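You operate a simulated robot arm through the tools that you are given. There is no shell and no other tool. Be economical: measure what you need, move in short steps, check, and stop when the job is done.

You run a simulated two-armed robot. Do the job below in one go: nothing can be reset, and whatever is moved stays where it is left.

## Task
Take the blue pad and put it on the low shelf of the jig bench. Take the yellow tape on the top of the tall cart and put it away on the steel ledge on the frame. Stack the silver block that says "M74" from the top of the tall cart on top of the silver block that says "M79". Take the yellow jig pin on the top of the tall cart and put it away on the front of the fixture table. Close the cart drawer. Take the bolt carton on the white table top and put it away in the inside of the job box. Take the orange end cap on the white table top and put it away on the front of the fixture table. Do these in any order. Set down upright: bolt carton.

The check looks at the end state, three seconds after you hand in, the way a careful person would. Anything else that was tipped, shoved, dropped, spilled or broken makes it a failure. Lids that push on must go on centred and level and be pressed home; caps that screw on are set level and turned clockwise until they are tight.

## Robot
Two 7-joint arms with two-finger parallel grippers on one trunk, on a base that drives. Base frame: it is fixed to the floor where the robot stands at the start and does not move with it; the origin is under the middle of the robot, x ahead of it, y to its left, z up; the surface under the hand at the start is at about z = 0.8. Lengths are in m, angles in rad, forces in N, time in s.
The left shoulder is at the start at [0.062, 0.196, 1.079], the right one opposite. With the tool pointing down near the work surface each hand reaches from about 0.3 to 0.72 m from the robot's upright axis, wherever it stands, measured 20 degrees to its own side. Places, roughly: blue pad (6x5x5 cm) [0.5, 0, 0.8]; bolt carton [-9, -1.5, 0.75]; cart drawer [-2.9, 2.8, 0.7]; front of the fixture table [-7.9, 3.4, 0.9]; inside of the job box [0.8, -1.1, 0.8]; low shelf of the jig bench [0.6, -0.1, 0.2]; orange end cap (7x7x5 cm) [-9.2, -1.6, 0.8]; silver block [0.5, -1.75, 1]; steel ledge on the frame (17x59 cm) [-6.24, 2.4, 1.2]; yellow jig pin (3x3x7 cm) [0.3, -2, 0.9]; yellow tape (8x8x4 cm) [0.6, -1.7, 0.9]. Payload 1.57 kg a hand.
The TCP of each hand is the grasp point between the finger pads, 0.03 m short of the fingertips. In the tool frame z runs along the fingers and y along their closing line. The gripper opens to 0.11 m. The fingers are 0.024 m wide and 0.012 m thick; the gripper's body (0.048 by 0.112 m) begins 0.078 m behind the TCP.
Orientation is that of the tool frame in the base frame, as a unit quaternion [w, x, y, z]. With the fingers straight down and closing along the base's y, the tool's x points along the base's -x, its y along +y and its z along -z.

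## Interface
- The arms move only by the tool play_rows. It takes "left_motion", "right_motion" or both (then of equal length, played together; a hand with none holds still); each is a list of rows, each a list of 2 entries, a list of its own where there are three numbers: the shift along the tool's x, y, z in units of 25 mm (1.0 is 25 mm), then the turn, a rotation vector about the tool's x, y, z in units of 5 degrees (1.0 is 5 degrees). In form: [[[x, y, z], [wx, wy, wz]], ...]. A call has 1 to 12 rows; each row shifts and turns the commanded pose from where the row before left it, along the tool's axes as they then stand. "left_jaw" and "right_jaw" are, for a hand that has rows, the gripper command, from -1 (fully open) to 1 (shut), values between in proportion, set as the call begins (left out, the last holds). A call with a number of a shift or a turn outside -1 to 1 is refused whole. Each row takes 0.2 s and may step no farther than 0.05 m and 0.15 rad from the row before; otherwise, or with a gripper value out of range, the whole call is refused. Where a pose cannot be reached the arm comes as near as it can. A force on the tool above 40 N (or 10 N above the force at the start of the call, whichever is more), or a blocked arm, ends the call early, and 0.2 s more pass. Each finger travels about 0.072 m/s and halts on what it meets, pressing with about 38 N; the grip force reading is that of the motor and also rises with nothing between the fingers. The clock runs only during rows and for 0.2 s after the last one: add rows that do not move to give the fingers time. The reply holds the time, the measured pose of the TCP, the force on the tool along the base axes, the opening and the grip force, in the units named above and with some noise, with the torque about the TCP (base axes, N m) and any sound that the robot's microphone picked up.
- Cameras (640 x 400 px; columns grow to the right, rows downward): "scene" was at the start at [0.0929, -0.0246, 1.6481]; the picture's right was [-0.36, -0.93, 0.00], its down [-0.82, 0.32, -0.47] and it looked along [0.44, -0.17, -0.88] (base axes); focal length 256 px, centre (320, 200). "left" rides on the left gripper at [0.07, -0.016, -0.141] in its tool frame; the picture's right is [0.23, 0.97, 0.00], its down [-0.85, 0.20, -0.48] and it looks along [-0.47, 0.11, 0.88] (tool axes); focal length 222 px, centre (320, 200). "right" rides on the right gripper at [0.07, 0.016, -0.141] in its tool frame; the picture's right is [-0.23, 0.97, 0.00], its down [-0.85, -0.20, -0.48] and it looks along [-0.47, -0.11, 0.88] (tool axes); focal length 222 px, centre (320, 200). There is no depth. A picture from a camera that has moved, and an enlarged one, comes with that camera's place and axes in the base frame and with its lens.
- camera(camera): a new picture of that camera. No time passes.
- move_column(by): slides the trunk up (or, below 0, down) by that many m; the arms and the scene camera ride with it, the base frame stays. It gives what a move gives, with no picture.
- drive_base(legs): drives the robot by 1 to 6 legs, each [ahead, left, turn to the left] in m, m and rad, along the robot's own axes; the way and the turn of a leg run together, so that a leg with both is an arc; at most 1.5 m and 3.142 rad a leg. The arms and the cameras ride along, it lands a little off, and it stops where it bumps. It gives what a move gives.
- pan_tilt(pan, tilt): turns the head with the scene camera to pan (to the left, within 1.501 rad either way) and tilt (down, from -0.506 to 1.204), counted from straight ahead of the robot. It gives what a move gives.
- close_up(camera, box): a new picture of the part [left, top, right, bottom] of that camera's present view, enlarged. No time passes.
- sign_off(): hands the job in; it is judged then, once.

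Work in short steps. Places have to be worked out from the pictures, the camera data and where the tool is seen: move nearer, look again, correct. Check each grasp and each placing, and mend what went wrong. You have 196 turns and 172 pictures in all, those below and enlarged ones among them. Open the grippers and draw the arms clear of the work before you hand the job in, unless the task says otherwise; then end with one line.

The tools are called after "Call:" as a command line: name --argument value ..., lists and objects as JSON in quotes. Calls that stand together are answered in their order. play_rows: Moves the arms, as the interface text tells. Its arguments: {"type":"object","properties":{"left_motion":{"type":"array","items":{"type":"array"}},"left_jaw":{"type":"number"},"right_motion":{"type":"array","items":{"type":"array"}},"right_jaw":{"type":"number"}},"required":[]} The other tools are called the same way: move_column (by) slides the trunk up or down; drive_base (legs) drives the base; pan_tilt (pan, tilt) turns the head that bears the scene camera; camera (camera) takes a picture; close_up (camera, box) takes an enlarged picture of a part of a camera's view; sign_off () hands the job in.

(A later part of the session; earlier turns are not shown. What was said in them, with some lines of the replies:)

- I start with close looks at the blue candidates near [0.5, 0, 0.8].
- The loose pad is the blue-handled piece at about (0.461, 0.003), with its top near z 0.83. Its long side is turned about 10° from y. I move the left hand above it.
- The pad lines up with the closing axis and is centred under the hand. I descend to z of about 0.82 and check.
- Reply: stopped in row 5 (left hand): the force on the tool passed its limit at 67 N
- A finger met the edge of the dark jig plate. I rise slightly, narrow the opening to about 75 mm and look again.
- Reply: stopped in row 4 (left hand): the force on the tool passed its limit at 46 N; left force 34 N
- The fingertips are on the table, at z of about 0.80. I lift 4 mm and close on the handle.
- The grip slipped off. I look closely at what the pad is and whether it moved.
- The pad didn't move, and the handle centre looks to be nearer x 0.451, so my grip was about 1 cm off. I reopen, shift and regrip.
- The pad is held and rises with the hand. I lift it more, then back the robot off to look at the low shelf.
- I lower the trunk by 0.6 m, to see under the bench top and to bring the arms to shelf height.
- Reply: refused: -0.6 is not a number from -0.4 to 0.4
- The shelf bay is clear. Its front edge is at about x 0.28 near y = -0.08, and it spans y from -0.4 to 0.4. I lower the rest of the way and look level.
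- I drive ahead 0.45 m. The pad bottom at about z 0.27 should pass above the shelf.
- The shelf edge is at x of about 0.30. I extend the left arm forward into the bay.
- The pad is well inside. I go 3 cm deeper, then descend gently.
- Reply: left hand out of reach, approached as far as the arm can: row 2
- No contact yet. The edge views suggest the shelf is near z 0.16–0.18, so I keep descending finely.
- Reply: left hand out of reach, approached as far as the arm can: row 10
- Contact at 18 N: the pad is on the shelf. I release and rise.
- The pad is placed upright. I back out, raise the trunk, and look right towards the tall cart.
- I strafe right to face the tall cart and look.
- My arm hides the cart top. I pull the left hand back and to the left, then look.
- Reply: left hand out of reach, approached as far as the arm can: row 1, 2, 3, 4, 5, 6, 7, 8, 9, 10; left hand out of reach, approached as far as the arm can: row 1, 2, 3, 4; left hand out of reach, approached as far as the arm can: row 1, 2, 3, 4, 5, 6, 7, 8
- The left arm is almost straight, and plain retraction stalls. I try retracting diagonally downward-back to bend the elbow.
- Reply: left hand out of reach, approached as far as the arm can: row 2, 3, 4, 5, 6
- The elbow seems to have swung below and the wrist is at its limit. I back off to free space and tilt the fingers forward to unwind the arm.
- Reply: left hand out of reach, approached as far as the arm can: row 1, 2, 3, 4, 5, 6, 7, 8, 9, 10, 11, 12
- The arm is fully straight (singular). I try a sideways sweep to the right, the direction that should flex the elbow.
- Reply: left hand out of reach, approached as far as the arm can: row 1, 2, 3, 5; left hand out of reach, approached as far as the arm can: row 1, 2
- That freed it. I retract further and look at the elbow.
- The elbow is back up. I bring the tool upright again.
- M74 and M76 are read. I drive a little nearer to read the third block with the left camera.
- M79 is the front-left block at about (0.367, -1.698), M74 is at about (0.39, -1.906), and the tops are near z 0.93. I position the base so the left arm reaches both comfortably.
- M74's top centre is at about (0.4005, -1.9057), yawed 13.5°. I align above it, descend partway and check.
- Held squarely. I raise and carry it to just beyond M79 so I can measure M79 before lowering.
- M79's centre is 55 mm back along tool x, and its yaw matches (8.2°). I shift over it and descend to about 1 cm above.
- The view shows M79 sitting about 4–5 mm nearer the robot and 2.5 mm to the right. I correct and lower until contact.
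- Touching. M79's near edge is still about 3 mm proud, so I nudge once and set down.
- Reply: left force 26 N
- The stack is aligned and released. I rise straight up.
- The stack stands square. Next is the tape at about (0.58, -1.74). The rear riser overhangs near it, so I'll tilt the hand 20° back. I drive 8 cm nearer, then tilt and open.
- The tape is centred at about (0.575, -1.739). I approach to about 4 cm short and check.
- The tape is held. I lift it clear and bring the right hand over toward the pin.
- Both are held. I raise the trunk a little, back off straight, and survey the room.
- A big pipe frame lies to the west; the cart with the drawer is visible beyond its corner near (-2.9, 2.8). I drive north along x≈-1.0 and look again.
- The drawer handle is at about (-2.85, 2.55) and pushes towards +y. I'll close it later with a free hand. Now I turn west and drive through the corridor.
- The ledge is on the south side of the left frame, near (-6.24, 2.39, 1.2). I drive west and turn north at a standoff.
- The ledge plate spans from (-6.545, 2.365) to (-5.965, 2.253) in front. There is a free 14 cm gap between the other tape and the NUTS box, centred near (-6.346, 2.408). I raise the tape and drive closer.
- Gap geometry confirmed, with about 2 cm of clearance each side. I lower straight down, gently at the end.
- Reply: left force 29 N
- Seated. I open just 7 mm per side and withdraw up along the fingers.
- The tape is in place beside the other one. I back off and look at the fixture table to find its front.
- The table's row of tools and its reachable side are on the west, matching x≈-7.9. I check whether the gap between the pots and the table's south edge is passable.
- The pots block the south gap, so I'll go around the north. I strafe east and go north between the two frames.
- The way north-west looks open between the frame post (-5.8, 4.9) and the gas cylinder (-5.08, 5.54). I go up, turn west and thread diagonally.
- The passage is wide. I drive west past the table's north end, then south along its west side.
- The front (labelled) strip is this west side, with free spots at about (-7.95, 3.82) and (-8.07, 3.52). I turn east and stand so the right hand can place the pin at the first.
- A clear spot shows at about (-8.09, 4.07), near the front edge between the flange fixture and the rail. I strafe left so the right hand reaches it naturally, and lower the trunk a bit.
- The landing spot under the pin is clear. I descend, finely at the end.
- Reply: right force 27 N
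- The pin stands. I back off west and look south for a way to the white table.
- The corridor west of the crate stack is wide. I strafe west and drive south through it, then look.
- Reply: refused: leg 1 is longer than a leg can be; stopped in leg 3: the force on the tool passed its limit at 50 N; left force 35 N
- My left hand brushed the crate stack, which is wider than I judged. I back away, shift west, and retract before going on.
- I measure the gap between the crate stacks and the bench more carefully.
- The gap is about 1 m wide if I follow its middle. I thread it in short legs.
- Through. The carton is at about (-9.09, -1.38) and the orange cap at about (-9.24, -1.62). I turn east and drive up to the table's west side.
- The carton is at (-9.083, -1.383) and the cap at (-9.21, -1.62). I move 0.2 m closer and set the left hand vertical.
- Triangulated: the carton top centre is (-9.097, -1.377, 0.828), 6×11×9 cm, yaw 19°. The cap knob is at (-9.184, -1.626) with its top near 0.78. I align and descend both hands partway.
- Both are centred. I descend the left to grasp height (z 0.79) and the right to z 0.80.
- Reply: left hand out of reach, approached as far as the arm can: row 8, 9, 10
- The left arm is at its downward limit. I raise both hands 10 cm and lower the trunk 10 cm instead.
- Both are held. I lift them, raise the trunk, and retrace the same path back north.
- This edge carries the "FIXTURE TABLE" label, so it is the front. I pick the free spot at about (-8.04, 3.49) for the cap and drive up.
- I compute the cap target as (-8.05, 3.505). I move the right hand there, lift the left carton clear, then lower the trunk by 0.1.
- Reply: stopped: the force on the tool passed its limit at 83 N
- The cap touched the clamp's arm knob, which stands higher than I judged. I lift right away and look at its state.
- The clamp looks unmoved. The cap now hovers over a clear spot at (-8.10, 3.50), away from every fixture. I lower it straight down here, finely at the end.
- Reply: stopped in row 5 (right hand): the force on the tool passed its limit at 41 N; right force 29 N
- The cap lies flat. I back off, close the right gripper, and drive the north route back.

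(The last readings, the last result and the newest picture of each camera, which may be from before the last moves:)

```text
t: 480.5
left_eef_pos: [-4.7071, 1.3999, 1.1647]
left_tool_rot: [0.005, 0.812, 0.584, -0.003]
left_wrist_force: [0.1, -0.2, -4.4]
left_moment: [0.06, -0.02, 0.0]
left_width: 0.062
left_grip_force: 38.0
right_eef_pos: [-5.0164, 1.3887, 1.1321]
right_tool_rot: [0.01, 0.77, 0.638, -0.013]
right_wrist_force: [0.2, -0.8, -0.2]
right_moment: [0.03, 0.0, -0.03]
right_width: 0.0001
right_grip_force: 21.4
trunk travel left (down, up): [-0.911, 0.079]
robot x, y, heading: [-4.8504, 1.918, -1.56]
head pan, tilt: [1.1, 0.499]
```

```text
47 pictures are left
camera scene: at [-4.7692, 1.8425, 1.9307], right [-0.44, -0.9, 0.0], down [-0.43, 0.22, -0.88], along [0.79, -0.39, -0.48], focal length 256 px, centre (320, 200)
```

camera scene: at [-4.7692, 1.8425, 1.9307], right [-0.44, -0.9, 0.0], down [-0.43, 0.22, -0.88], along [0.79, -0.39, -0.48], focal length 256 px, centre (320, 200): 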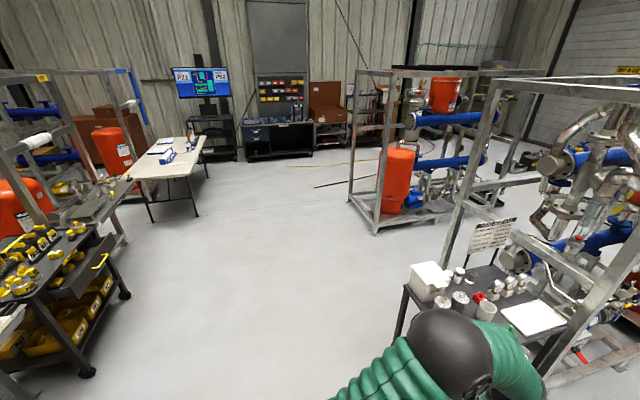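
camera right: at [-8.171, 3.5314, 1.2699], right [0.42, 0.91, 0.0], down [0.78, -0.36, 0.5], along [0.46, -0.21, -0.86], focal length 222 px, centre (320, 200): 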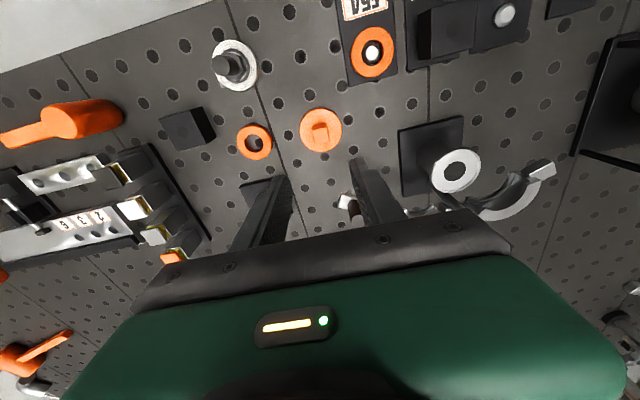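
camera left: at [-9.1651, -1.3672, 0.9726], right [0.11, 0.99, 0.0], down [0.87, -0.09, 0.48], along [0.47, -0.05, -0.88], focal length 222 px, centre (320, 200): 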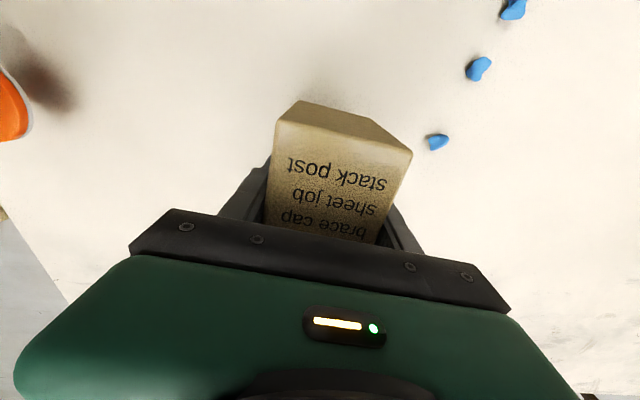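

I turn north here first, then strafe to stand in front of the drawer.

Call:
drive_base --legs '[[0, 0, 3.13], [-0.25, -1.4, 0], [0, -0.5, 0]]'

Call:
pan_tilt --pan -0.05 --tilt 0.7

Call:
camera --camera "scene"

```text
t: 497.4
left_eef_pos: [-3.1203, 2.2268, 1.1637]
left_tool_rot: [0.005, -0.589, 0.808, 0.002]
left_wrist_force: [-0.2, -0.2, -4.2]
left_moment: [-0.02, -0.03, 0.03]
left_width: 0.0617
left_grip_force: 38.3
right_eef_pos: [-2.8096, 2.2402, 1.1353]
right_tool_rot: [0.015, -0.644, 0.765, 0.008]
right_wrist_force: [-0.1, 1.0, -0.5]
right_moment: [-0.01, -0.02, 0.02]
right_width: 0.0001
right_grip_force: 21.5
trunk travel left (down, up): [-0.911, 0.079]
robot x, y, heading: [-2.965, 1.7074, 1.595]
head pan, tilt: [1.1, 0.499]
```

```text
t: 498.8
left_eef_pos: [-3.1119, 2.2232, 1.1657]
left_tool_rot: [0.003, -0.589, 0.808, 0.005]
left_wrist_force: [-0.1, -0.1, -4.4]
left_moment: [0.0, 0.01, -0.03]
left_width: 0.0619
left_grip_force: 38.0
right_eef_pos: [-2.8038, 2.239, 1.1333]
right_tool_rot: [0.013, -0.643, 0.766, 0.011]
right_wrist_force: [0.4, 0.6, 0.5]
right_moment: [0.0, 0.04, -0.03]
right_width: 0.0
right_grip_force: 21.3
trunk travel left (down, up): [-0.911, 0.079]
robot x, y, heading: [-2.9621, 1.7137, 1.594]
head pan, tilt: [-0.051, 0.7]
```

```text
46 pictures are left
camera scene: at [-2.9585, 1.83, 1.9128], right [1.0, -0.03, 0.0], down [-0.02, -0.65, -0.76], along [0.02, 0.76, -0.65], focal length 256 px, centre (320, 200)
```

scene: 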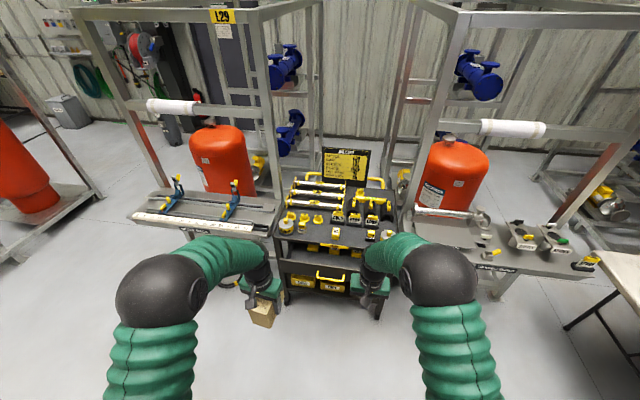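

Call:
close_up --camera "scene" --box '[240, 160, 420, 320]'

```text
2.50 times, centred on (330, 240) of scene
camera zoom: at [-2.9585, 1.83, 1.9128], right [1.0, -0.03, 0.0], down [-0.02, -0.65, -0.76], along [0.02, 0.76, -0.65], focal length 640 px, centre (295, 100)
```

zoom: 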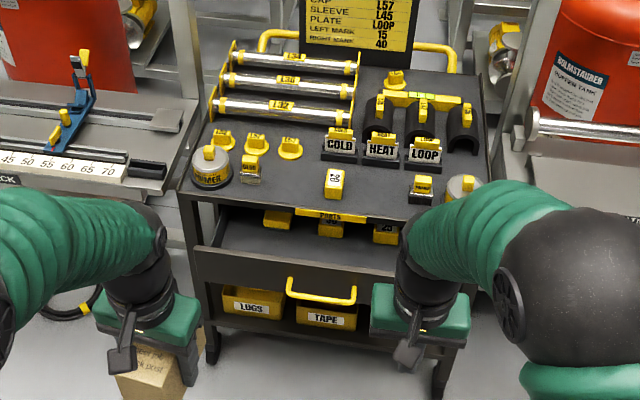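

The drawer handle is at about (-2.882, 2.605, 0.71) and the push direction is (0.17, 0.985), matching my right hand's yaw. I lower the trunk and pitch the right fingers forward 40°.

Call:
move_column --by -0.3

Call:
play_rows --right_motion '[[[0, 0, 0], [0, -1, 0]], [[0, 0, 0], [0, -1, 0]], [[0, 0, 0], [0, -1, 0]], [[0, 0, 0], [0, -1, 0]], [[0, 0, 0], [0, -1, 0]], [[0, 0, 0], [0, -1, 0]], [[0, 0, 0], [0, -1, 0]], [[0, 0, 0], [0, -1, 0]]]'

Call:
play_rows --right_motion '[[[-0.46, 0.47, 0.86], [0, 0, 0]], [[-0.46, 0.47, 0.86], [0, 0, 0]], [[-0.46, 0.47, 0.86], [0, 0, 0]], [[-0.46, 0.47, 0.86], [0, 0, 0]], [[-0.46, 0.47, 0.86], [0, 0, 0]], [[-0.46, 0.47, 0.86], [0, 0, 0]], [[-0.46, 0.47, 0.86], [0, 0, 0]], [[-0.46, 0.47, 0.86], [0, 0, 0]], [[-0.46, 0.47, 0.86], [0, 0, 0]], [[0, 0, 0], [0, 0, 0]]]'

Call:
camera --camera "right"

Call:
camera --camera "scene"

```text
t: 501.8
left_eef_pos: [-3.1143, 2.2241, 0.8663]
left_tool_rot: [0.003, -0.589, 0.808, 0.005]
left_wrist_force: [-0.3, -0.4, -4.6]
left_moment: [-0.02, 0.01, 0.0]
left_width: 0.0617
left_grip_force: 37.5
right_eef_pos: [-2.8047, 2.2378, 0.8334]
right_tool_rot: [0.013, -0.643, 0.766, 0.01]
right_wrist_force: [-0.4, -0.5, -0.3]
right_moment: [0.02, -0.01, 0.0]
right_width: 0.0001
right_grip_force: 20.9
trunk travel left (down, up): [-0.611, 0.379]
robot x, y, heading: [-2.9602, 1.7111, 1.589]
head pan, tilt: [-0.051, 0.7]
```

```text
t: 503.6
left_eef_pos: [-3.1149, 2.2245, 0.8649]
left_tool_rot: [0.004, -0.589, 0.808, 0.004]
left_wrist_force: [0.0, 1.5, -4.6]
left_moment: [-0.04, 0.0, 0.03]
left_width: 0.0619
left_grip_force: 37.8
right_eef_pos: [-2.806, 2.2382, 0.8339]
right_tool_rot: [0.275, -0.601, 0.714, 0.23]
right_wrist_force: [-0.5, -0.8, -0.2]
right_moment: [0.0, -0.03, -0.01]
right_width: 0.0
right_grip_force: 20.8
trunk travel left (down, up): [-0.611, 0.379]
robot x, y, heading: [-2.9653, 1.7099, 1.595]
head pan, tilt: [-0.051, 0.7]
```

```text
t: 505.8
left_eef_pos: [-3.1154, 2.2243, 0.867]
left_tool_rot: [0.004, -0.589, 0.808, 0.004]
left_wrist_force: [0.3, 0.2, -4.1]
left_moment: [-0.03, 0.04, 0.01]
left_width: 0.0617
left_grip_force: 37.8
right_eef_pos: [-2.8718, 2.4601, 0.7605]
right_tool_rot: [0.276, -0.598, 0.717, 0.23]
right_wrist_force: [-0.3, 0.7, -0.8]
right_moment: [0.01, 0.0, -0.01]
right_width: 0.0
right_grip_force: 21.8
trunk travel left (down, up): [-0.611, 0.379]
robot x, y, heading: [-2.9627, 1.7083, 1.594]
head pan, tilt: [-0.051, 0.7]
```

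```text
44 pictures are left
camera right: at [-2.9138, 2.32, 0.8188], right [-0.93, 0.34, 0.15], down [0.25, 0.27, 0.93], along [0.27, 0.9, -0.34], focal length 222 px, centre (320, 200)
```

right: 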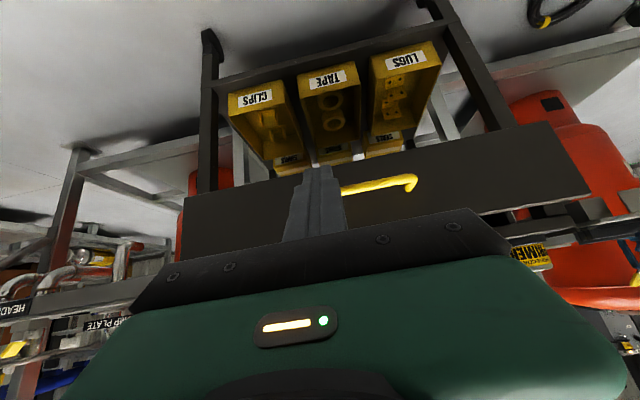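

```text
43 pictures are left
camera scene: at [-2.9632, 1.829, 1.6135], right [1.0, -0.03, 0.0], down [-0.02, -0.65, -0.76], along [0.02, 0.76, -0.65], focal length 256 px, centre (320, 200)
```

scene: 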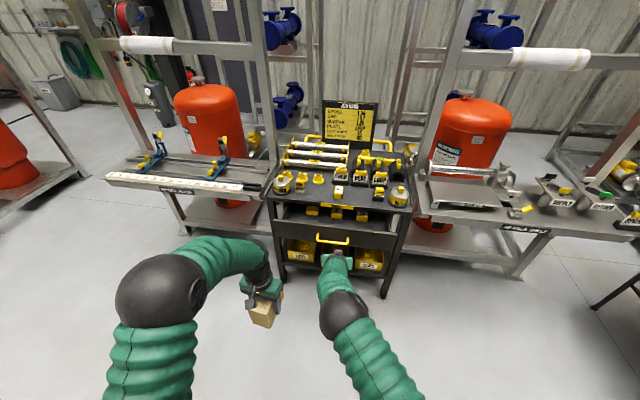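

I continue to just before contact: lower, and shift to the handle's centre.

Call:
play_rows --right_motion '[[[-0.31, 0.3, 0.72], [0, 0, 0]], [[-0.31, 0.3, 0.72], [0, 0, 0]], [[-0.31, 0.3, 0.72], [0, 0, 0]], [[-0.31, 0.3, 0.72], [0, 0, 0]], [[0, 0, 0], [0, 0, 0]]]'

Call:
camera --camera "right"

```text
t: 507.0
left_eef_pos: [-3.1148, 2.2237, 0.8653]
left_tool_rot: [0.004, -0.589, 0.808, 0.004]
left_wrist_force: [0.1, -0.2, -3.9]
left_moment: [-0.05, 0.03, 0.05]
left_width: 0.0617
left_grip_force: 38.4
right_eef_pos: [-2.8863, 2.5078, 0.7362]
right_tool_rot: [0.275, -0.601, 0.715, 0.229]
right_wrist_force: [-0.1, -0.3, 0.7]
right_moment: [0.0, 0.0, 0.0]
right_width: 0.0
right_grip_force: 21.4
right hand out of reach, approached as far as the arm can: row 3, 4
trunk travel left (down, up): [-0.611, 0.379]
robot x, y, heading: [-2.9609, 1.7057, 1.592]
head pan, tilt: [-0.051, 0.7]
```

```text
42 pictures are left
camera right: at [-2.9273, 2.3676, 0.7954], right [-0.93, 0.34, 0.15], down [0.25, 0.28, 0.93], along [0.27, 0.9, -0.34], focal length 222 px, centre (320, 200)
```

right: 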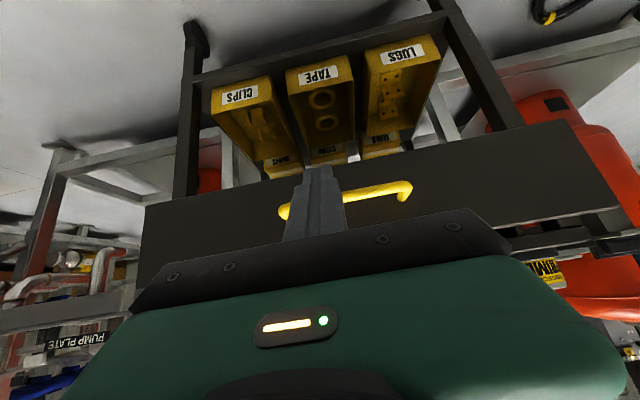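

The arm is at full stretch, so I retract it 10 cm and bring the base closer instead.

Call:
play_rows --right_motion '[[[0.77, 0.3, -0.64], [0, 0, 0]], [[0.77, 0.3, -0.64], [0, 0, 0]], [[0.77, 0.3, -0.64], [0, 0, 0]], [[0.77, 0.3, -0.64], [0, 0, 0]], [[0.77, 0, -0.64], [0, 0, 0]], [[0.77, 0, -0.64], [0, 0, 0]], [[0, 0, 0], [0, 0, 0]]]'

Call:
drive_base --legs '[[0.17, 0, 0]]'

Call:
camera --camera "right"

```text
t: 508.0
left_eef_pos: [-3.1135, 2.221, 0.8692]
left_tool_rot: [0.005, -0.588, 0.809, 0.007]
left_wrist_force: [0.3, -1.0, -4.7]
left_moment: [-0.04, 0.02, 0.03]
left_width: 0.0619
left_grip_force: 38.2
right_eef_pos: [-2.7988, 2.4302, 0.7282]
right_tool_rot: [0.295, -0.533, 0.768, 0.194]
right_wrist_force: [-0.3, -0.1, -0.6]
right_moment: [0.01, 0.0, -0.01]
right_width: 0.0
right_grip_force: 21.2
trunk travel left (down, up): [-0.611, 0.379]
robot x, y, heading: [-2.9639, 1.7082, 1.597]
head pan, tilt: [-0.051, 0.7]
stopped in row 4 (right hand): the arm was blocked; the commanded pose is now the measured one
```

```text
t: 509.5
left_eef_pos: [-3.1161, 2.3938, 0.8662]
left_tool_rot: [0.004, -0.589, 0.808, 0.005]
left_wrist_force: [0.9, 0.7, -3.8]
left_moment: [-0.03, -0.01, 0.03]
left_width: 0.0619
left_grip_force: 38.4
right_eef_pos: [-2.7988, 2.6009, 0.7262]
right_tool_rot: [0.296, -0.531, 0.77, 0.193]
right_wrist_force: [28.0, -6.5, -6.9]
right_moment: [-0.12, -0.39, -0.16]
right_width: 0.0
right_grip_force: 21.2
trunk travel left (down, up): [-0.611, 0.379]
robot x, y, heading: [-2.9656, 1.8758, 1.594]
head pan, tilt: [-0.051, 0.7]
```

```text
41 pictures are left
camera right: at [-2.8669, 2.4724, 0.7865], right [-0.85, 0.51, 0.13], down [0.29, 0.24, 0.93], along [0.44, 0.83, -0.35], focal length 222 px, centre (320, 200)
```

right: 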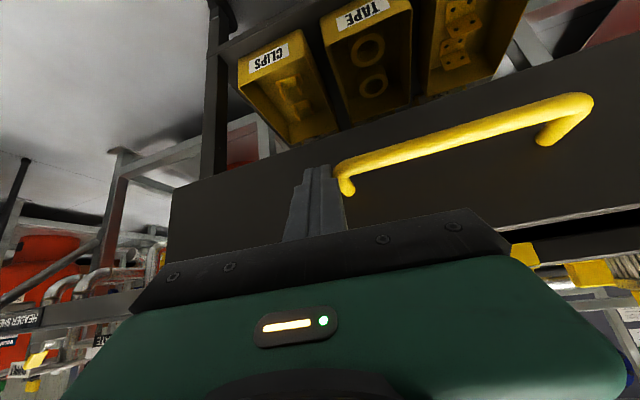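

The finger sits beside the handle's right end, touching it sideways. I ease it away and then push on the drawer face right there.

Call:
play_rows --right_motion '[[[0.2, -0.6, -0.1], [0, 0, 0]], [[0, -0.5, 0], [0, 0, 0]], [[0, 0, 0], [0, 0, 0]]]'

Call:
play_rows --right_motion '[[[-0.5, 0.14, 0.45], [0, 0, 0]], [[-0.5, 0.14, 0.45], [0, 0, 0]], [[-0.5, 0.14, 0.45], [0, 0, 0]], [[0, 0, 0], [0, 0, 0]]]'

Call:
camera --camera "right"

```text
t: 510.3
left_eef_pos: [-3.1183, 2.3909, 0.8689]
left_tool_rot: [0.006, -0.588, 0.809, 0.005]
left_wrist_force: [-0.1, 0.4, -4.8]
left_moment: [-0.03, 0.0, -0.01]
left_width: 0.0621
left_grip_force: 37.9
right_eef_pos: [-2.7762, 2.5835, 0.7272]
right_tool_rot: [0.297, -0.53, 0.77, 0.194]
right_wrist_force: [0.2, 0.3, 0.4]
right_moment: [0.02, 0.02, -0.01]
right_width: 0.0
right_grip_force: 21.2
trunk travel left (down, up): [-0.611, 0.379]
robot x, y, heading: [-2.9654, 1.8788, 1.595]
head pan, tilt: [-0.051, 0.7]
```

```text
t: 511.3
left_eef_pos: [-3.1195, 2.3913, 0.8677]
left_tool_rot: [0.005, -0.588, 0.809, 0.005]
left_wrist_force: [0.1, 0.5, -5.0]
left_moment: [-0.02, 0.03, -0.02]
left_width: 0.0619
left_grip_force: 37.8
right_eef_pos: [-2.7692, 2.6362, 0.7278]
right_tool_rot: [0.297, -0.531, 0.769, 0.193]
right_wrist_force: [-0.6, -0.3, -0.7]
right_moment: [0.0, 0.04, 0.0]
right_width: 0.0
right_grip_force: 20.8
trunk travel left (down, up): [-0.611, 0.379]
robot x, y, heading: [-2.9686, 1.8797, 1.592]
head pan, tilt: [-0.051, 0.7]
```

```text
40 pictures are left
camera right: at [-2.8373, 2.5067, 0.7868], right [-0.85, 0.51, 0.13], down [0.29, 0.23, 0.93], along [0.44, 0.83, -0.35], focal length 222 px, centre (320, 200)
```

right: 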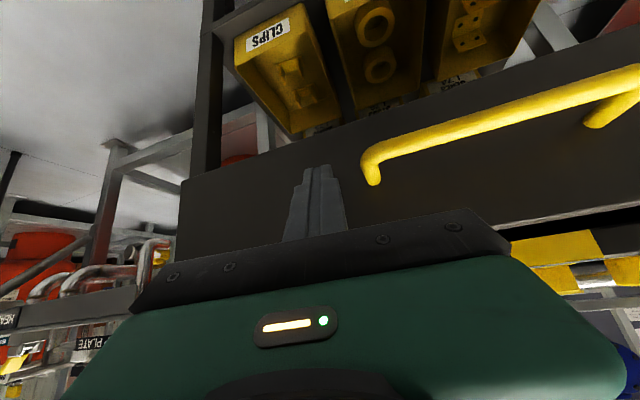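

No contact yet. I push on by driving the base ahead in small amounts.

Call:
drive_base --legs '[[0.08, -0.015, 0]]'

Call:
camera --camera "right"

```text
t: 512.4
left_eef_pos: [-3.1078, 2.4567, 0.8687]
left_tool_rot: [0.006, -0.588, 0.808, 0.007]
left_wrist_force: [-1.5, -0.1, -4.1]
left_moment: [-0.01, 0.02, 0.0]
left_width: 0.0617
left_grip_force: 38.1
right_eef_pos: [-2.7604, 2.7021, 0.7285]
right_tool_rot: [0.296, -0.531, 0.77, 0.191]
right_wrist_force: [0.3, -0.1, 0.2]
right_moment: [0.01, -0.02, -0.01]
right_width: 0.0
right_grip_force: 21.6
trunk travel left (down, up): [-0.611, 0.379]
robot x, y, heading: [-2.9534, 1.9475, 1.589]
head pan, tilt: [-0.051, 0.7]
stopped in leg 1: the force on the tool passed its limit at 199 N (the readings are from after the stop); the commanded pose is now the measured one
```

```text
39 pictures are left
camera right: at [-2.8289, 2.572, 0.7897], right [-0.85, 0.52, 0.13], down [0.29, 0.24, 0.93], along [0.45, 0.82, -0.35], focal length 222 px, centre (320, 200)
```

right: 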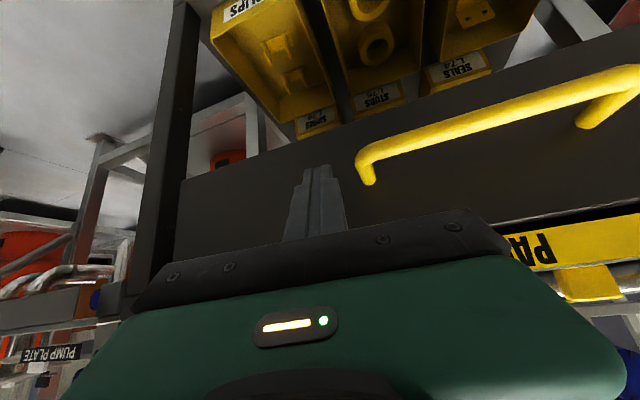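

Call:
close_up --camera "scene" --box '[240, 150, 440, 310]'

```text
2.50 times, centred on (340, 230) of scene
camera zoom: at [-2.9559, 2.069, 1.6126], right [1.0, -0.03, 0.0], down [-0.02, -0.65, -0.76], along [0.02, 0.76, -0.65], focal length 640 px, centre (270, 125)
```

zoom: 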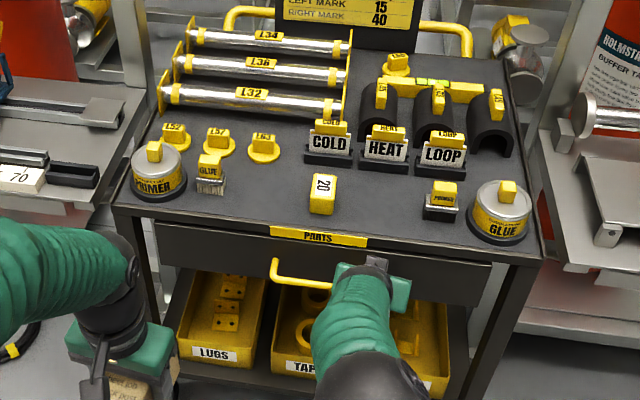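

The drawer went in and a hard stop registered. I push once more gently with the arm to verify it is fully home.

Call:
play_rows --right_motion '[[[-0.3, 0.08, 0.27], [0, 0, 0]], [[-0.3, 0.08, 0.27], [0, 0, 0]], [[-0.3, 0.08, 0.27], [0, 0, 0]], [[-0.3, 0.08, 0.27], [0, 0, 0]]]'

Call:
camera --camera "right"

```text
t: 512.9
left_eef_pos: [-3.1076, 2.4522, 0.872]
left_tool_rot: [0.009, -0.588, 0.809, 0.008]
left_wrist_force: [-0.4, 0.0, -3.4]
left_moment: [-0.04, 0.01, 0.01]
left_width: 0.0618
left_grip_force: 37.9
right_eef_pos: [-2.7598, 2.7029, 0.7306]
right_tool_rot: [0.293, -0.531, 0.773, 0.185]
right_wrist_force: [-4.3, -22.4, 16.1]
right_moment: [0.14, 0.03, 0.1]
right_width: 0.0
right_grip_force: 21.0
trunk travel left (down, up): [-0.611, 0.379]
robot x, y, heading: [-2.9553, 1.9487, 1.591]
head pan, tilt: [-0.051, 0.7]
stopped in row 2 (right hand): the force on the tool passed its limit at 55 N (the readings are from after the stop); the commanded pose is now the measured one
```

```text
37 pictures are left
camera right: at [-2.8296, 2.5752, 0.7918], right [-0.85, 0.52, 0.12], down [0.29, 0.25, 0.92], along [0.45, 0.82, -0.36], focal length 222 px, centre (320, 200)
```

right: 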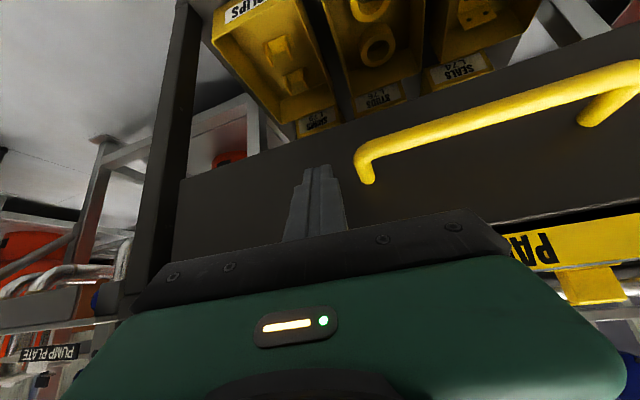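

Firm stop with no motion, and the face sits under the cart-top overhang: the drawer is closed. I back away and set the right hand upright.

Call:
drive_base --legs '[[-0.5, -0.04, 0]]'

Call:
play_rows --right_motion '[[[0.5, 0, -0.45], [0, 1, 0]], [[0.5, 0, -0.45], [0, 1, 0]], [[0.5, 0, -0.45], [0, 1, 0]], [[0.5, 0, -0.45], [0, 1, 0]], [[0.5, 0, -0.45], [0, 1, 0]], [[0.5, 0, -0.45], [0, 1, 0]], [[0.5, 0, -0.45], [0, 1, 0]], [[0.2, 0, -0.45], [0, 1, 0]]]' --right_jaw 0.5

Call:
camera --camera "scene"

```text
t: 515.8
left_eef_pos: [-3.0556, 1.9567, 0.8698]
left_tool_rot: [0.007, -0.588, 0.809, 0.007]
left_wrist_force: [0.1, -0.3, -4.4]
left_moment: [-0.06, -0.01, 0.01]
left_width: 0.0619
left_grip_force: 37.8
right_eef_pos: [-2.7068, 2.2088, 0.7262]
right_tool_rot: [0.29, -0.532, 0.774, 0.184]
right_wrist_force: [0.0, 0.4, -0.1]
right_moment: [0.01, -0.01, -0.02]
right_width: 0.0
right_grip_force: 21.5
trunk travel left (down, up): [-0.611, 0.379]
robot x, y, heading: [-2.9027, 1.4457, 1.591]
head pan, tilt: [-0.051, 0.7]
```

```text
t: 517.6
left_eef_pos: [-3.0551, 1.9548, 0.8709]
left_tool_rot: [0.006, -0.588, 0.809, 0.008]
left_wrist_force: [0.3, -0.3, -4.5]
left_moment: [-0.04, -0.01, 0.01]
left_width: 0.0621
left_grip_force: 37.6
right_eef_pos: [-2.7499, 2.0994, 0.7714]
right_tool_rot: [0.008, -0.563, 0.827, -0.008]
right_wrist_force: [0.2, -0.5, -0.6]
right_moment: [0.01, -0.01, -0.01]
right_width: 0.0277
right_grip_force: 0.0
trunk travel left (down, up): [-0.611, 0.379]
robot x, y, heading: [-2.9063, 1.4497, 1.589]
head pan, tilt: [-0.051, 0.7]
```

```text
36 pictures are left
camera scene: at [-2.9035, 1.5692, 1.6128], right [1.0, -0.03, 0.0], down [-0.02, -0.65, -0.76], along [0.02, 0.76, -0.65], focal length 256 px, centre (320, 200)
```

scene: 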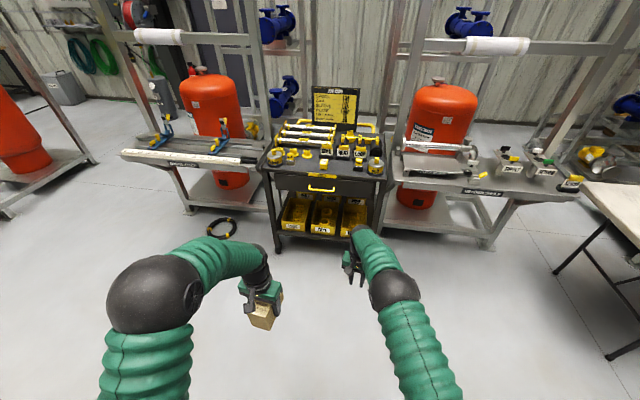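

Closed. I raise the trunk and drive to the job box.

Call:
move_column --by 0.35

Call:
drive_base --legs '[[0, 0, -1.585], [1.3, -0.5, 0], [0.65, -0.6, 0], [0, -1.4, 0]]'

Call:
pan_tilt --pan 0 --tilt 0.5

Call:
camera --camera "scene"

```text
t: 521.0
left_eef_pos: [-3.0548, 1.9554, 1.2205]
left_tool_rot: [0.007, -0.587, 0.81, 0.009]
left_wrist_force: [-0.2, 0.3, -4.2]
left_moment: [-0.03, 0.03, 0.01]
left_width: 0.0617
left_grip_force: 38.4
right_eef_pos: [-2.7508, 2.1, 1.1203]
right_tool_rot: [0.009, -0.561, 0.828, -0.008]
right_wrist_force: [-0.3, 0.9, -0.2]
right_moment: [-0.02, -0.03, 0.02]
right_width: 0.0276
right_grip_force: 0.1
trunk travel left (down, up): [-0.961, 0.029]
robot x, y, heading: [-2.9096, 1.447, 1.591]
head pan, tilt: [-0.051, 0.7]
```

```text
t: 542.7
left_eef_pos: [-0.422, -0.8885, 1.2204]
left_tool_rot: [0.011, 0.167, 0.986, 0.0]
left_wrist_force: [-1.3, 0.8, -4.1]
left_moment: [0.0, 0.05, 0.01]
left_width: 0.0618
left_grip_force: 37.9
right_eef_pos: [-0.2846, -1.1959, 1.1213]
right_tool_rot: [0.001, 0.199, 0.98, -0.013]
right_wrist_force: [-0.1, 0.7, -0.5]
right_moment: [0.01, 0.0, 0.01]
right_width: 0.0279
right_grip_force: 0.1
trunk travel left (down, up): [-0.961, 0.029]
robot x, y, heading: [-0.9319, -1.0326, -0.004]
head pan, tilt: [-0.051, 0.7]
```

```text
t: 543.4
left_eef_pos: [-0.4243, -0.8903, 1.2212]
left_tool_rot: [0.011, 0.167, 0.986, 0.002]
left_wrist_force: [-0.1, 0.0, -4.3]
left_moment: [0.02, 0.03, -0.02]
left_width: 0.0619
left_grip_force: 38.2
right_eef_pos: [-0.2867, -1.198, 1.1223]
right_tool_rot: [0.002, 0.198, 0.98, -0.013]
right_wrist_force: [-0.2, 0.2, -0.2]
right_moment: [-0.02, 0.02, -0.04]
right_width: 0.0276
right_grip_force: 0.1
trunk travel left (down, up): [-0.961, 0.029]
robot x, y, heading: [-0.9343, -1.0291, -0.003]
head pan, tilt: [0.0, 0.499]
```

```text
35 pictures are left
camera scene: at [-0.8035, -1.0298, 1.9804], right [0.0, -1.0, 0.0], down [-0.48, 0.0, -0.88], along [0.88, 0.0, -0.48], focal length 256 px, centre (320, 200)
```

scene: 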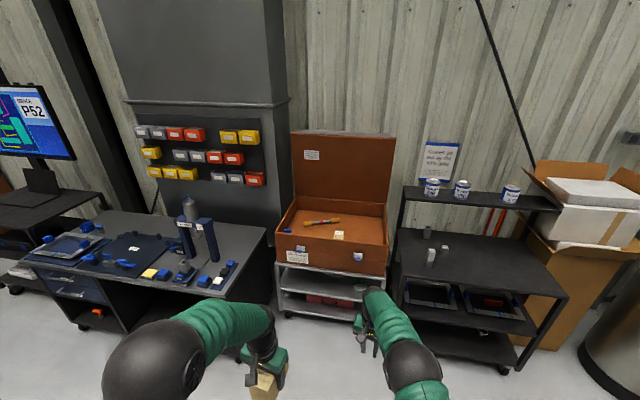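

Call:
close_up --camera "scene" --box '[260, 180, 410, 290]'

```text
3.64 times, centred on (335, 235) of scene
camera zoom: at [-0.8035, -1.0298, 1.9804], right [0.0, -1.0, 0.0], down [-0.48, 0.0, -0.88], along [0.88, 0.0, -0.48], focal length 931 px, centre (266, 73)
```

zoom: 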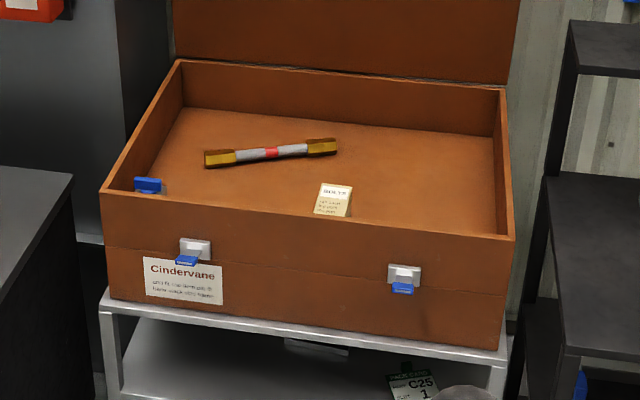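

The box front wall runs from (0.52, -0.745) to (0.39, -1.44) with its top at z≈1.03. A free floor spot is near (0.66, -0.98), left of the other carton. I drive up with the hands above the wall.

Call:
drive_base --legs '[[0.97, -0.09, 0]]'

Call:
camera --camera "left"

Call:
pan_tilt --pan 0.15 --tilt 0.95

Call:
camera --camera "scene"

```text
t: 548.5
left_eef_pos: [0.5475, -0.9791, 1.2227]
left_tool_rot: [0.014, 0.166, 0.986, 0.002]
left_wrist_force: [-0.3, -0.1, -4.1]
left_moment: [0.01, 0.04, -0.01]
left_width: 0.062
left_grip_force: 38.1
right_eef_pos: [0.6863, -1.2876, 1.1225]
right_tool_rot: [0.003, 0.197, 0.98, -0.011]
right_wrist_force: [0.0, 1.1, -0.5]
right_moment: [-0.04, 0.01, 0.01]
right_width: 0.0274
right_grip_force: 0.0
trunk travel left (down, up): [-0.961, 0.029]
robot x, y, heading: [0.0454, -1.1208, 0.001]
head pan, tilt: [0.0, 0.499]
```

```text
33 pictures are left
camera left: at [0.4741, -0.9713, 1.3616], right [0.1, 0.99, 0.0], down [0.86, -0.09, 0.5], along [0.5, -0.05, -0.87], focal length 222 px, centre (320, 200)
```

left: 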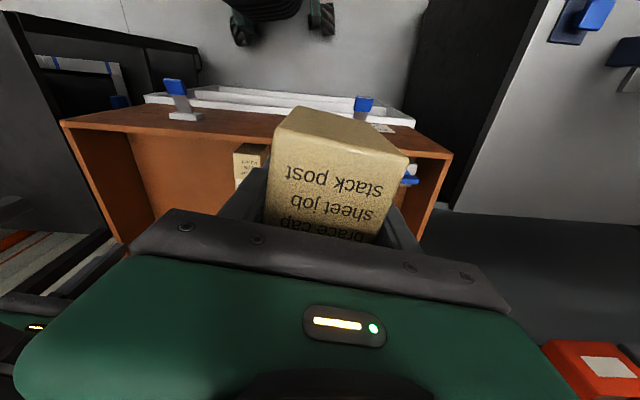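

```text
t: 549.4
left_eef_pos: [0.5461, -0.9807, 1.2234]
left_tool_rot: [0.013, 0.167, 0.986, 0.001]
left_wrist_force: [-0.5, -0.1, -4.4]
left_moment: [0.02, 0.04, 0.0]
left_width: 0.0618
left_grip_force: 38.3
right_eef_pos: [0.687, -1.2879, 1.1229]
right_tool_rot: [0.003, 0.198, 0.98, -0.012]
right_wrist_force: [1.2, -0.4, 0.4]
right_moment: [0.04, -0.01, -0.01]
right_width: 0.0275
right_grip_force: 0.0
trunk travel left (down, up): [-0.961, 0.029]
robot x, y, heading: [0.0425, -1.1195, -0.002]
head pan, tilt: [0.15, 0.949]
```

```text
32 pictures are left
camera scene: at [0.151, -1.1089, 1.9431], right [0.15, -0.99, 0.0], down [-0.81, -0.12, -0.58], along [0.57, 0.09, -0.81], focal length 256 px, centre (320, 200)
```

scene: 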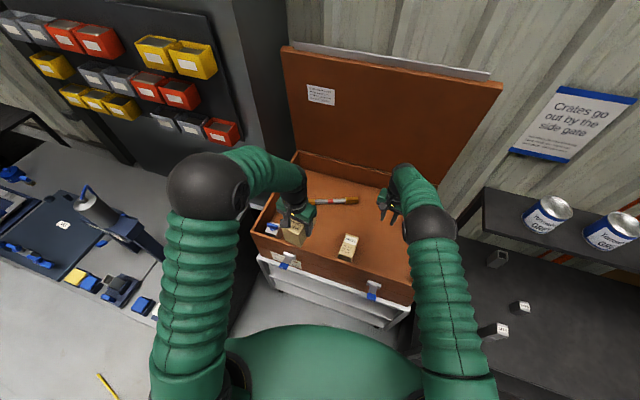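

Call:
close_up --camera "scene" --box '[240, 140, 440, 300]'

```text
2.50 times, centred on (340, 220) of scene
camera zoom: at [0.151, -1.1089, 1.9431], right [0.15, -0.99, 0.0], down [-0.81, -0.12, -0.58], along [0.57, 0.09, -0.81], focal length 640 px, centre (270, 150)
```

zoom: 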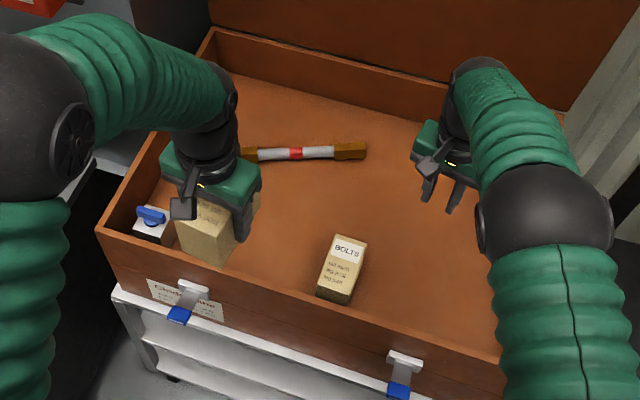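

The other carton stands text-up, just like the one I hold. I move over (0.66, -0.97), raise the right hand, then lower the trunk 0.15.

Call:
play_rows --left_motion '[[[-0.83, 0.38, 0], [0, 0, 0]], [[-0.83, 0.38, 0], [0, 0, 0]], [[-0.83, 0.38, 0], [0, 0, 0]], [[-0.83, 0.38, 0], [0, 0, 0]], [[-0.83, 0.38, 0], [0, 0, 0]], [[0, 0, 0], [0, 0, 0]]]' --right_motion '[[[0, 0, -1], [0, 0, 0]], [[0, 0, -1], [0, 0, 0]], [[0, 0, -1], [0, 0, 0]], [[0, 0, -1], [0, 0, 0]], [[0.8, 0, 0], [0, 0, 0]], [[0.8, 0, 0], [0, 0, 0]]]'

Call:
move_column --by -0.15

Call:
camera --camera "left"

Call:
camera --camera "scene"

```text
t: 550.8
left_eef_pos: [0.66, -0.9694, 1.226]
left_tool_rot: [0.013, 0.166, 0.986, 0.001]
left_wrist_force: [-0.4, 0.7, -4.5]
left_moment: [-0.02, 0.02, 0.0]
left_width: 0.0618
left_grip_force: 38.2
right_eef_pos: [0.6488, -1.2692, 1.2234]
right_tool_rot: [0.004, 0.198, 0.98, -0.012]
right_wrist_force: [0.4, 0.4, 0.1]
right_moment: [-0.03, 0.0, 0.03]
right_width: 0.0277
right_grip_force: 0.0
trunk travel left (down, up): [-0.961, 0.029]
robot x, y, heading: [0.0426, -1.1235, 0.003]
head pan, tilt: [0.15, 0.949]
```

```text
t: 552.5
left_eef_pos: [0.6608, -0.9694, 1.0765]
left_tool_rot: [0.014, 0.166, 0.986, 0.001]
left_wrist_force: [-0.6, -1.0, -3.3]
left_moment: [0.0, 0.06, -0.02]
left_width: 0.0617
left_grip_force: 38.2
right_eef_pos: [0.6488, -1.2699, 1.0728]
right_tool_rot: [0.002, 0.198, 0.98, -0.011]
right_wrist_force: [0.2, -0.6, -1.1]
right_moment: [0.0, 0.0, 0.02]
right_width: 0.0277
right_grip_force: 0.1
trunk travel left (down, up): [-0.811, 0.179]
robot x, y, heading: [0.0469, -1.1194, 0.001]
head pan, tilt: [0.15, 0.949]
```

```text
30 pictures are left
camera left: at [0.5873, -0.9614, 1.215], right [0.1, 0.99, 0.0], down [0.86, -0.09, 0.5], along [0.5, -0.05, -0.86], focal length 222 px, centre (320, 200)
```

left: 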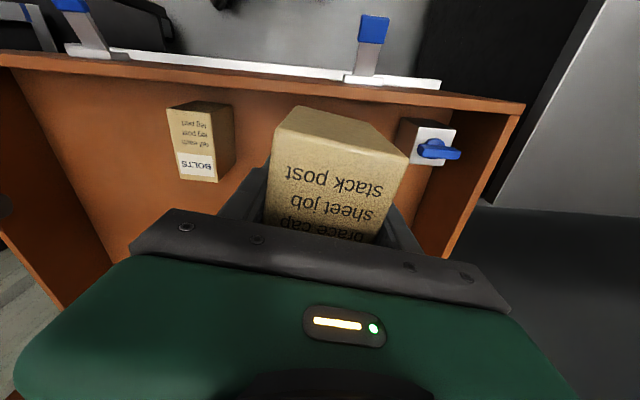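

```text
29 pictures are left
camera scene: at [0.1508, -1.1088, 1.7931], right [0.15, -0.99, 0.0], down [-0.81, -0.12, -0.58], along [0.57, 0.09, -0.82], focal length 256 px, centre (320, 200)
```

scene: 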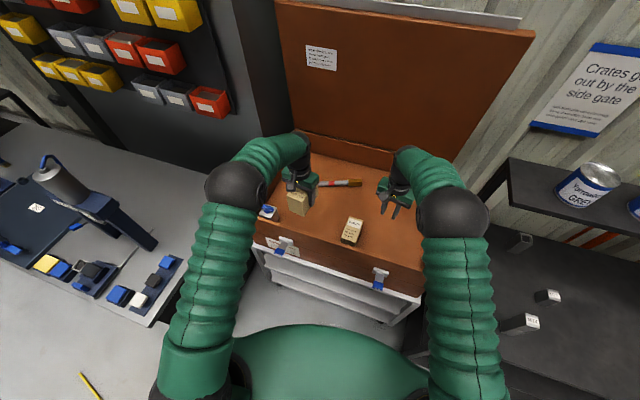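

Clear on both sides. I descend into the box, slowly near the floor.

Call:
play_rows --left_motion '[[[0, 0, 1], [0, 0, 0]], [[0, 0, 1], [0, 0, 0]], [[0, 0, 1], [0, 0, 0]], [[0, 0, 1], [0, 0, 0]], [[0, 0, 1], [0, 0, 0]], [[0, 0, 1], [0, 0, 0]], [[0, 0, 1], [0, 0, 0]], [[0, 0, 0.5], [0, 0, 0]], [[0, 0, 0.2], [0, 0, 0]], [[0, 0, 0.2], [0, 0, 0]]]'

Call:
camera --camera "left"

```text
t: 554.8
left_eef_pos: [0.6671, -0.9701, 0.8779]
left_tool_rot: [0.013, 0.166, 0.986, 0.001]
left_wrist_force: [0.2, 0.4, -4.8]
left_moment: [0.03, 0.05, -0.01]
left_width: 0.062
left_grip_force: 37.7
right_eef_pos: [0.6481, -1.2693, 1.0728]
right_tool_rot: [0.003, 0.198, 0.98, -0.011]
right_wrist_force: [-0.3, -0.4, -1.0]
right_moment: [-0.02, -0.01, 0.0]
right_width: 0.0276
right_grip_force: 0.1
trunk travel left (down, up): [-0.811, 0.179]
robot x, y, heading: [0.0435, -1.116, -0.001]
head pan, tilt: [0.15, 0.949]
```

```text
28 pictures are left
camera left: at [0.5933, -0.9623, 1.017], right [0.1, 0.99, 0.0], down [0.86, -0.09, 0.5], along [0.5, -0.05, -0.87], focal length 222 px, centre (320, 200)
```

left: 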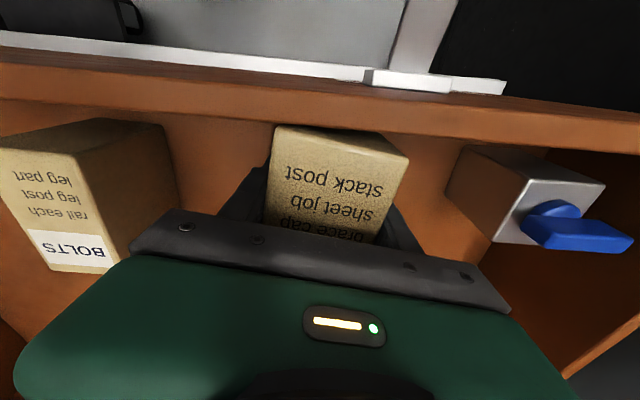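

Call:
play_rows --left_motion '[[[0, 0, 0.3], [0, 0, 0]], [[0, 0, 0.3], [0, 0, 0]], [[0, 0, 0.15], [0, 0, 0]], [[0, 0, 0.15], [0, 0, 0]], [[0, 0, 0.15], [0, 0, 0]], [[0, 0, 0.15], [0, 0, 0]], [[0, 0, 0.15], [0, 0, 0]], [[0, 0, 0.15], [0, 0, 0]], [[0, 0, 0.15], [0, 0, 0]]]'

```text
t: 556.8
left_eef_pos: [0.668, -0.9698, 0.8396]
left_tool_rot: [0.016, 0.167, 0.986, 0.002]
left_wrist_force: [2.4, 1.8, 11.9]
left_moment: [-0.17, 0.84, -0.04]
left_width: 0.062
left_grip_force: 37.6
right_eef_pos: [0.6462, -1.2703, 1.0742]
right_tool_rot: [0.004, 0.198, 0.98, -0.011]
right_wrist_force: [0.2, -0.2, -0.3]
right_moment: [-0.01, 0.02, 0.0]
right_width: 0.0274
right_grip_force: 0.1
trunk travel left (down, up): [-0.811, 0.179]
robot x, y, heading: [0.0468, -1.1215, 0.004]
head pan, tilt: [0.15, 0.949]
```

Contact. I press a touch more, then release and rise.

Call:
play_rows --left_motion '[[[0, 0, 0.06], [0, 0, 0]], [[0, 0, 0], [0, 0, 0]]]'

Call:
play_rows --left_motion '[[[0, 0, 0], [0, 0, 0]], [[0, 0, 0], [0, 0, 0]], [[0, 0, 0], [0, 0, 0]]]' --left_jaw -0.5

Call:
play_rows --left_motion '[[[0, 0, -0.4], [0, 0, 0]], [[0, 0, -0.8], [0, 0, 0]], [[0, 0, -1], [0, 0, 0]], [[0, 0, -1], [0, 0, 0]], [[0, 0, -1], [0, 0, 0]], [[0, 0, -1], [0, 0, 0]], [[0, 0, -1], [0, 0, 0]], [[0, 0, -1], [0, 0, 0]], [[0, 0, -1], [0, 0, 0]]]'

Call:
camera --camera "left"

```text
t: 557.4
left_eef_pos: [0.6689, -0.9708, 0.8382]
left_tool_rot: [0.017, 0.166, 0.986, 0.003]
left_wrist_force: [7.9, 2.3, 23.5]
left_moment: [-0.24, 1.18, -0.04]
left_width: 0.0619
left_grip_force: 37.9
right_eef_pos: [0.647, -1.271, 1.0737]
right_tool_rot: [0.003, 0.197, 0.98, -0.01]
right_wrist_force: [0.0, 0.5, 0.3]
right_moment: [-0.04, 0.01, 0.02]
right_width: 0.0275
right_grip_force: 0.1
trunk travel left (down, up): [-0.811, 0.179]
robot x, y, heading: [0.0429, -1.1177, 0.002]
head pan, tilt: [0.15, 0.949]
```

```text
t: 558.1
left_eef_pos: [0.6665, -0.9704, 0.8342]
left_tool_rot: [0.013, 0.166, 0.986, 0.001]
left_wrist_force: [-0.1, -0.1, 0.5]
left_moment: [-0.01, -0.01, 0.04]
left_width: 0.0825
left_grip_force: 0.1
right_eef_pos: [0.6481, -1.2695, 1.0732]
right_tool_rot: [0.004, 0.199, 0.98, -0.011]
right_wrist_force: [-1.0, 0.6, -0.7]
right_moment: [0.01, 0.0, -0.04]
right_width: 0.0274
right_grip_force: 0.1
trunk travel left (down, up): [-0.811, 0.179]
robot x, y, heading: [0.0399, -1.1233, 0.006]
head pan, tilt: [0.15, 0.949]
```

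```text
t: 560.1
left_eef_pos: [0.6614, -0.9703, 1.0427]
left_tool_rot: [0.014, 0.166, 0.986, 0.001]
left_wrist_force: [0.4, -0.3, -0.2]
left_moment: [0.01, 0.0, 0.04]
left_width: 0.0825
left_grip_force: 0.1
right_eef_pos: [0.6476, -1.2708, 1.0721]
right_tool_rot: [0.004, 0.198, 0.98, -0.012]
right_wrist_force: [-0.3, 0.2, -0.6]
right_moment: [-0.02, -0.01, 0.0]
right_width: 0.0276
right_grip_force: 0.0
trunk travel left (down, up): [-0.811, 0.179]
robot x, y, heading: [0.0394, -1.1236, -0.003]
head pan, tilt: [0.15, 0.949]
```

```text
27 pictures are left
camera left: at [0.5875, -0.9619, 1.1804], right [0.1, 0.99, 0.0], down [0.86, -0.09, 0.5], along [0.5, -0.05, -0.86], focal length 222 px, centre (320, 200)
```

left: 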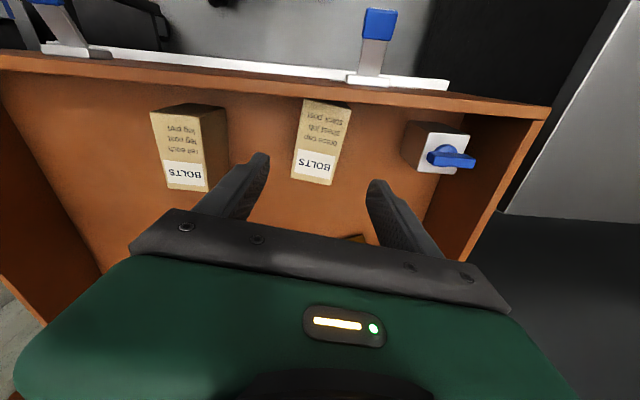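

The carton stands text-up inside. I raise the trunk, back out, open both grippers, and check the earlier placings.

Call:
move_column --by 0.17

Call:
drive_base --legs '[[-0.8, 0, 0]]'

Call:
play_rows --left_motion '[[[0, 0, 0], [0, 0, 0]], [[0, 0, 0], [0, 0, 0]], [[0, 0, 0], [0, 0, 0]]]' --right_motion '[[[0, 0, 0], [0, 0, 0]], [[0, 0, 0], [0, 0, 0]], [[0, 0, 0], [0, 0, 0]]]' --left_jaw -1 --right_jaw -1

Call:
pan_tilt --pan -0.2 --tilt 0.55

Call:
camera --camera "scene"

Call:
close_up --camera "scene" --box '[220, 150, 480, 330]'

```text
t: 562.1
left_eef_pos: [0.6631, -0.9695, 1.2111]
left_tool_rot: [0.014, 0.166, 0.986, 0.001]
left_wrist_force: [0.2, 0.6, -0.4]
left_moment: [0.01, 0.01, 0.03]
left_width: 0.0825
left_grip_force: 0.1
right_eef_pos: [0.6478, -1.2695, 1.2415]
right_tool_rot: [0.003, 0.197, 0.98, -0.011]
right_wrist_force: [-0.9, -0.3, -0.1]
right_moment: [-0.02, 0.01, 0.01]
right_width: 0.0275
right_grip_force: 0.0
trunk travel left (down, up): [-0.981, 0.009]
robot x, y, heading: [0.0416, -1.1199, -0.002]
head pan, tilt: [0.15, 0.949]
```

```text
t: 566.4
left_eef_pos: [-0.1385, -0.9713, 1.2084]
left_tool_rot: [0.013, 0.169, 0.986, 0.002]
left_wrist_force: [-0.4, 0.3, -0.6]
left_moment: [-0.01, 0.0, -0.01]
left_width: 0.0826
left_grip_force: 0.0
right_eef_pos: [-0.1544, -1.2719, 1.2419]
right_tool_rot: [0.003, 0.2, 0.98, -0.012]
right_wrist_force: [-0.4, -0.4, 0.3]
right_moment: [0.02, 0.02, 0.0]
right_width: 0.0275
right_grip_force: 0.0
trunk travel left (down, up): [-0.981, 0.009]
robot x, y, heading: [-0.7611, -1.1177, -0.005]
head pan, tilt: [0.15, 0.949]
```

```text
t: 567.2
left_eef_pos: [-0.1419, -0.9718, 1.212]
left_tool_rot: [0.015, 0.168, 0.986, 0.002]
left_wrist_force: [0.4, 0.2, 0.2]
left_moment: [-0.01, 0.01, -0.01]
left_width: 0.1103
left_grip_force: 0.1
right_eef_pos: [-0.1584, -1.2712, 1.2442]
right_tool_rot: [0.003, 0.199, 0.98, -0.011]
right_wrist_force: [-0.3, -0.1, 0.1]
right_moment: [0.0, -0.03, 0.0]
right_width: 0.11
right_grip_force: 0.0
trunk travel left (down, up): [-0.981, 0.009]
robot x, y, heading: [-0.7623, -1.1187, -0.001]
head pan, tilt: [0.15, 0.949]
```

```text
t: 568.0
left_eef_pos: [-0.1432, -0.9719, 1.2115]
left_tool_rot: [0.015, 0.168, 0.986, 0.002]
left_wrist_force: [-0.5, 0.6, 0.6]
left_moment: [0.01, -0.02, 0.01]
left_width: 0.11
left_grip_force: 0.2
right_eef_pos: [-0.1591, -1.2711, 1.2456]
right_tool_rot: [0.006, 0.199, 0.98, -0.011]
right_wrist_force: [0.6, -0.7, 0.0]
right_moment: [0.03, 0.0, -0.01]
right_width: 0.11
right_grip_force: 0.0
trunk travel left (down, up): [-0.981, 0.009]
robot x, y, heading: [-0.7653, -1.1189, -0.002]
head pan, tilt: [-0.201, 0.55]
```

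```text
26 pictures are left
camera scene: at [-0.6381, -1.137, 1.996], right [-0.2, -0.98, 0.0], down [-0.51, 0.11, -0.85], along [0.83, -0.17, -0.53], focal length 256 px, centre (320, 200)
```

scene: 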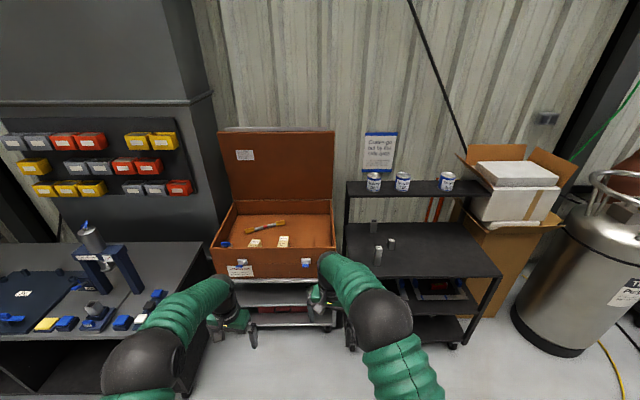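

```text
2.22 times, centred on (350, 240) of scene
camera zoom: at [-0.6381, -1.137, 1.996], right [-0.2, -0.98, 0.0], down [-0.51, 0.11, -0.85], along [0.83, -0.17, -0.53], focal length 569 px, centre (253, 111)
```

zoom: 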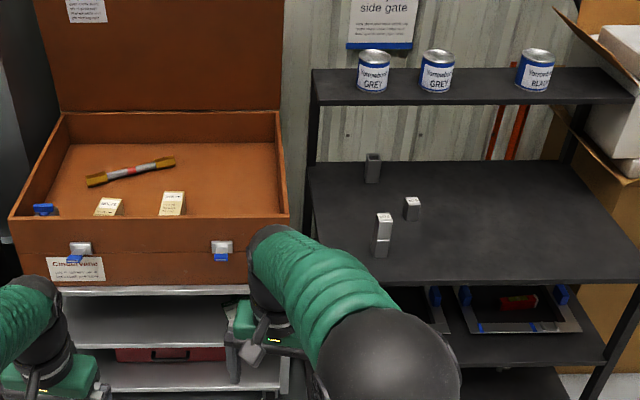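

The stack stands, both cartons are in the job box, both grippers are open and both arms are clear. I hand in.

Call:
sign_off

```text
The job is handed in.
```

All seven tasks are done and the job is handed in, but two contacts on the way could count against it. My left hand brushed the crate stack hard enough to stop the drive, and the orange end cap touched the clamp on the fixture table at 83 N. Neither the stack nor the clamp looked moved in the pictures afterwards.
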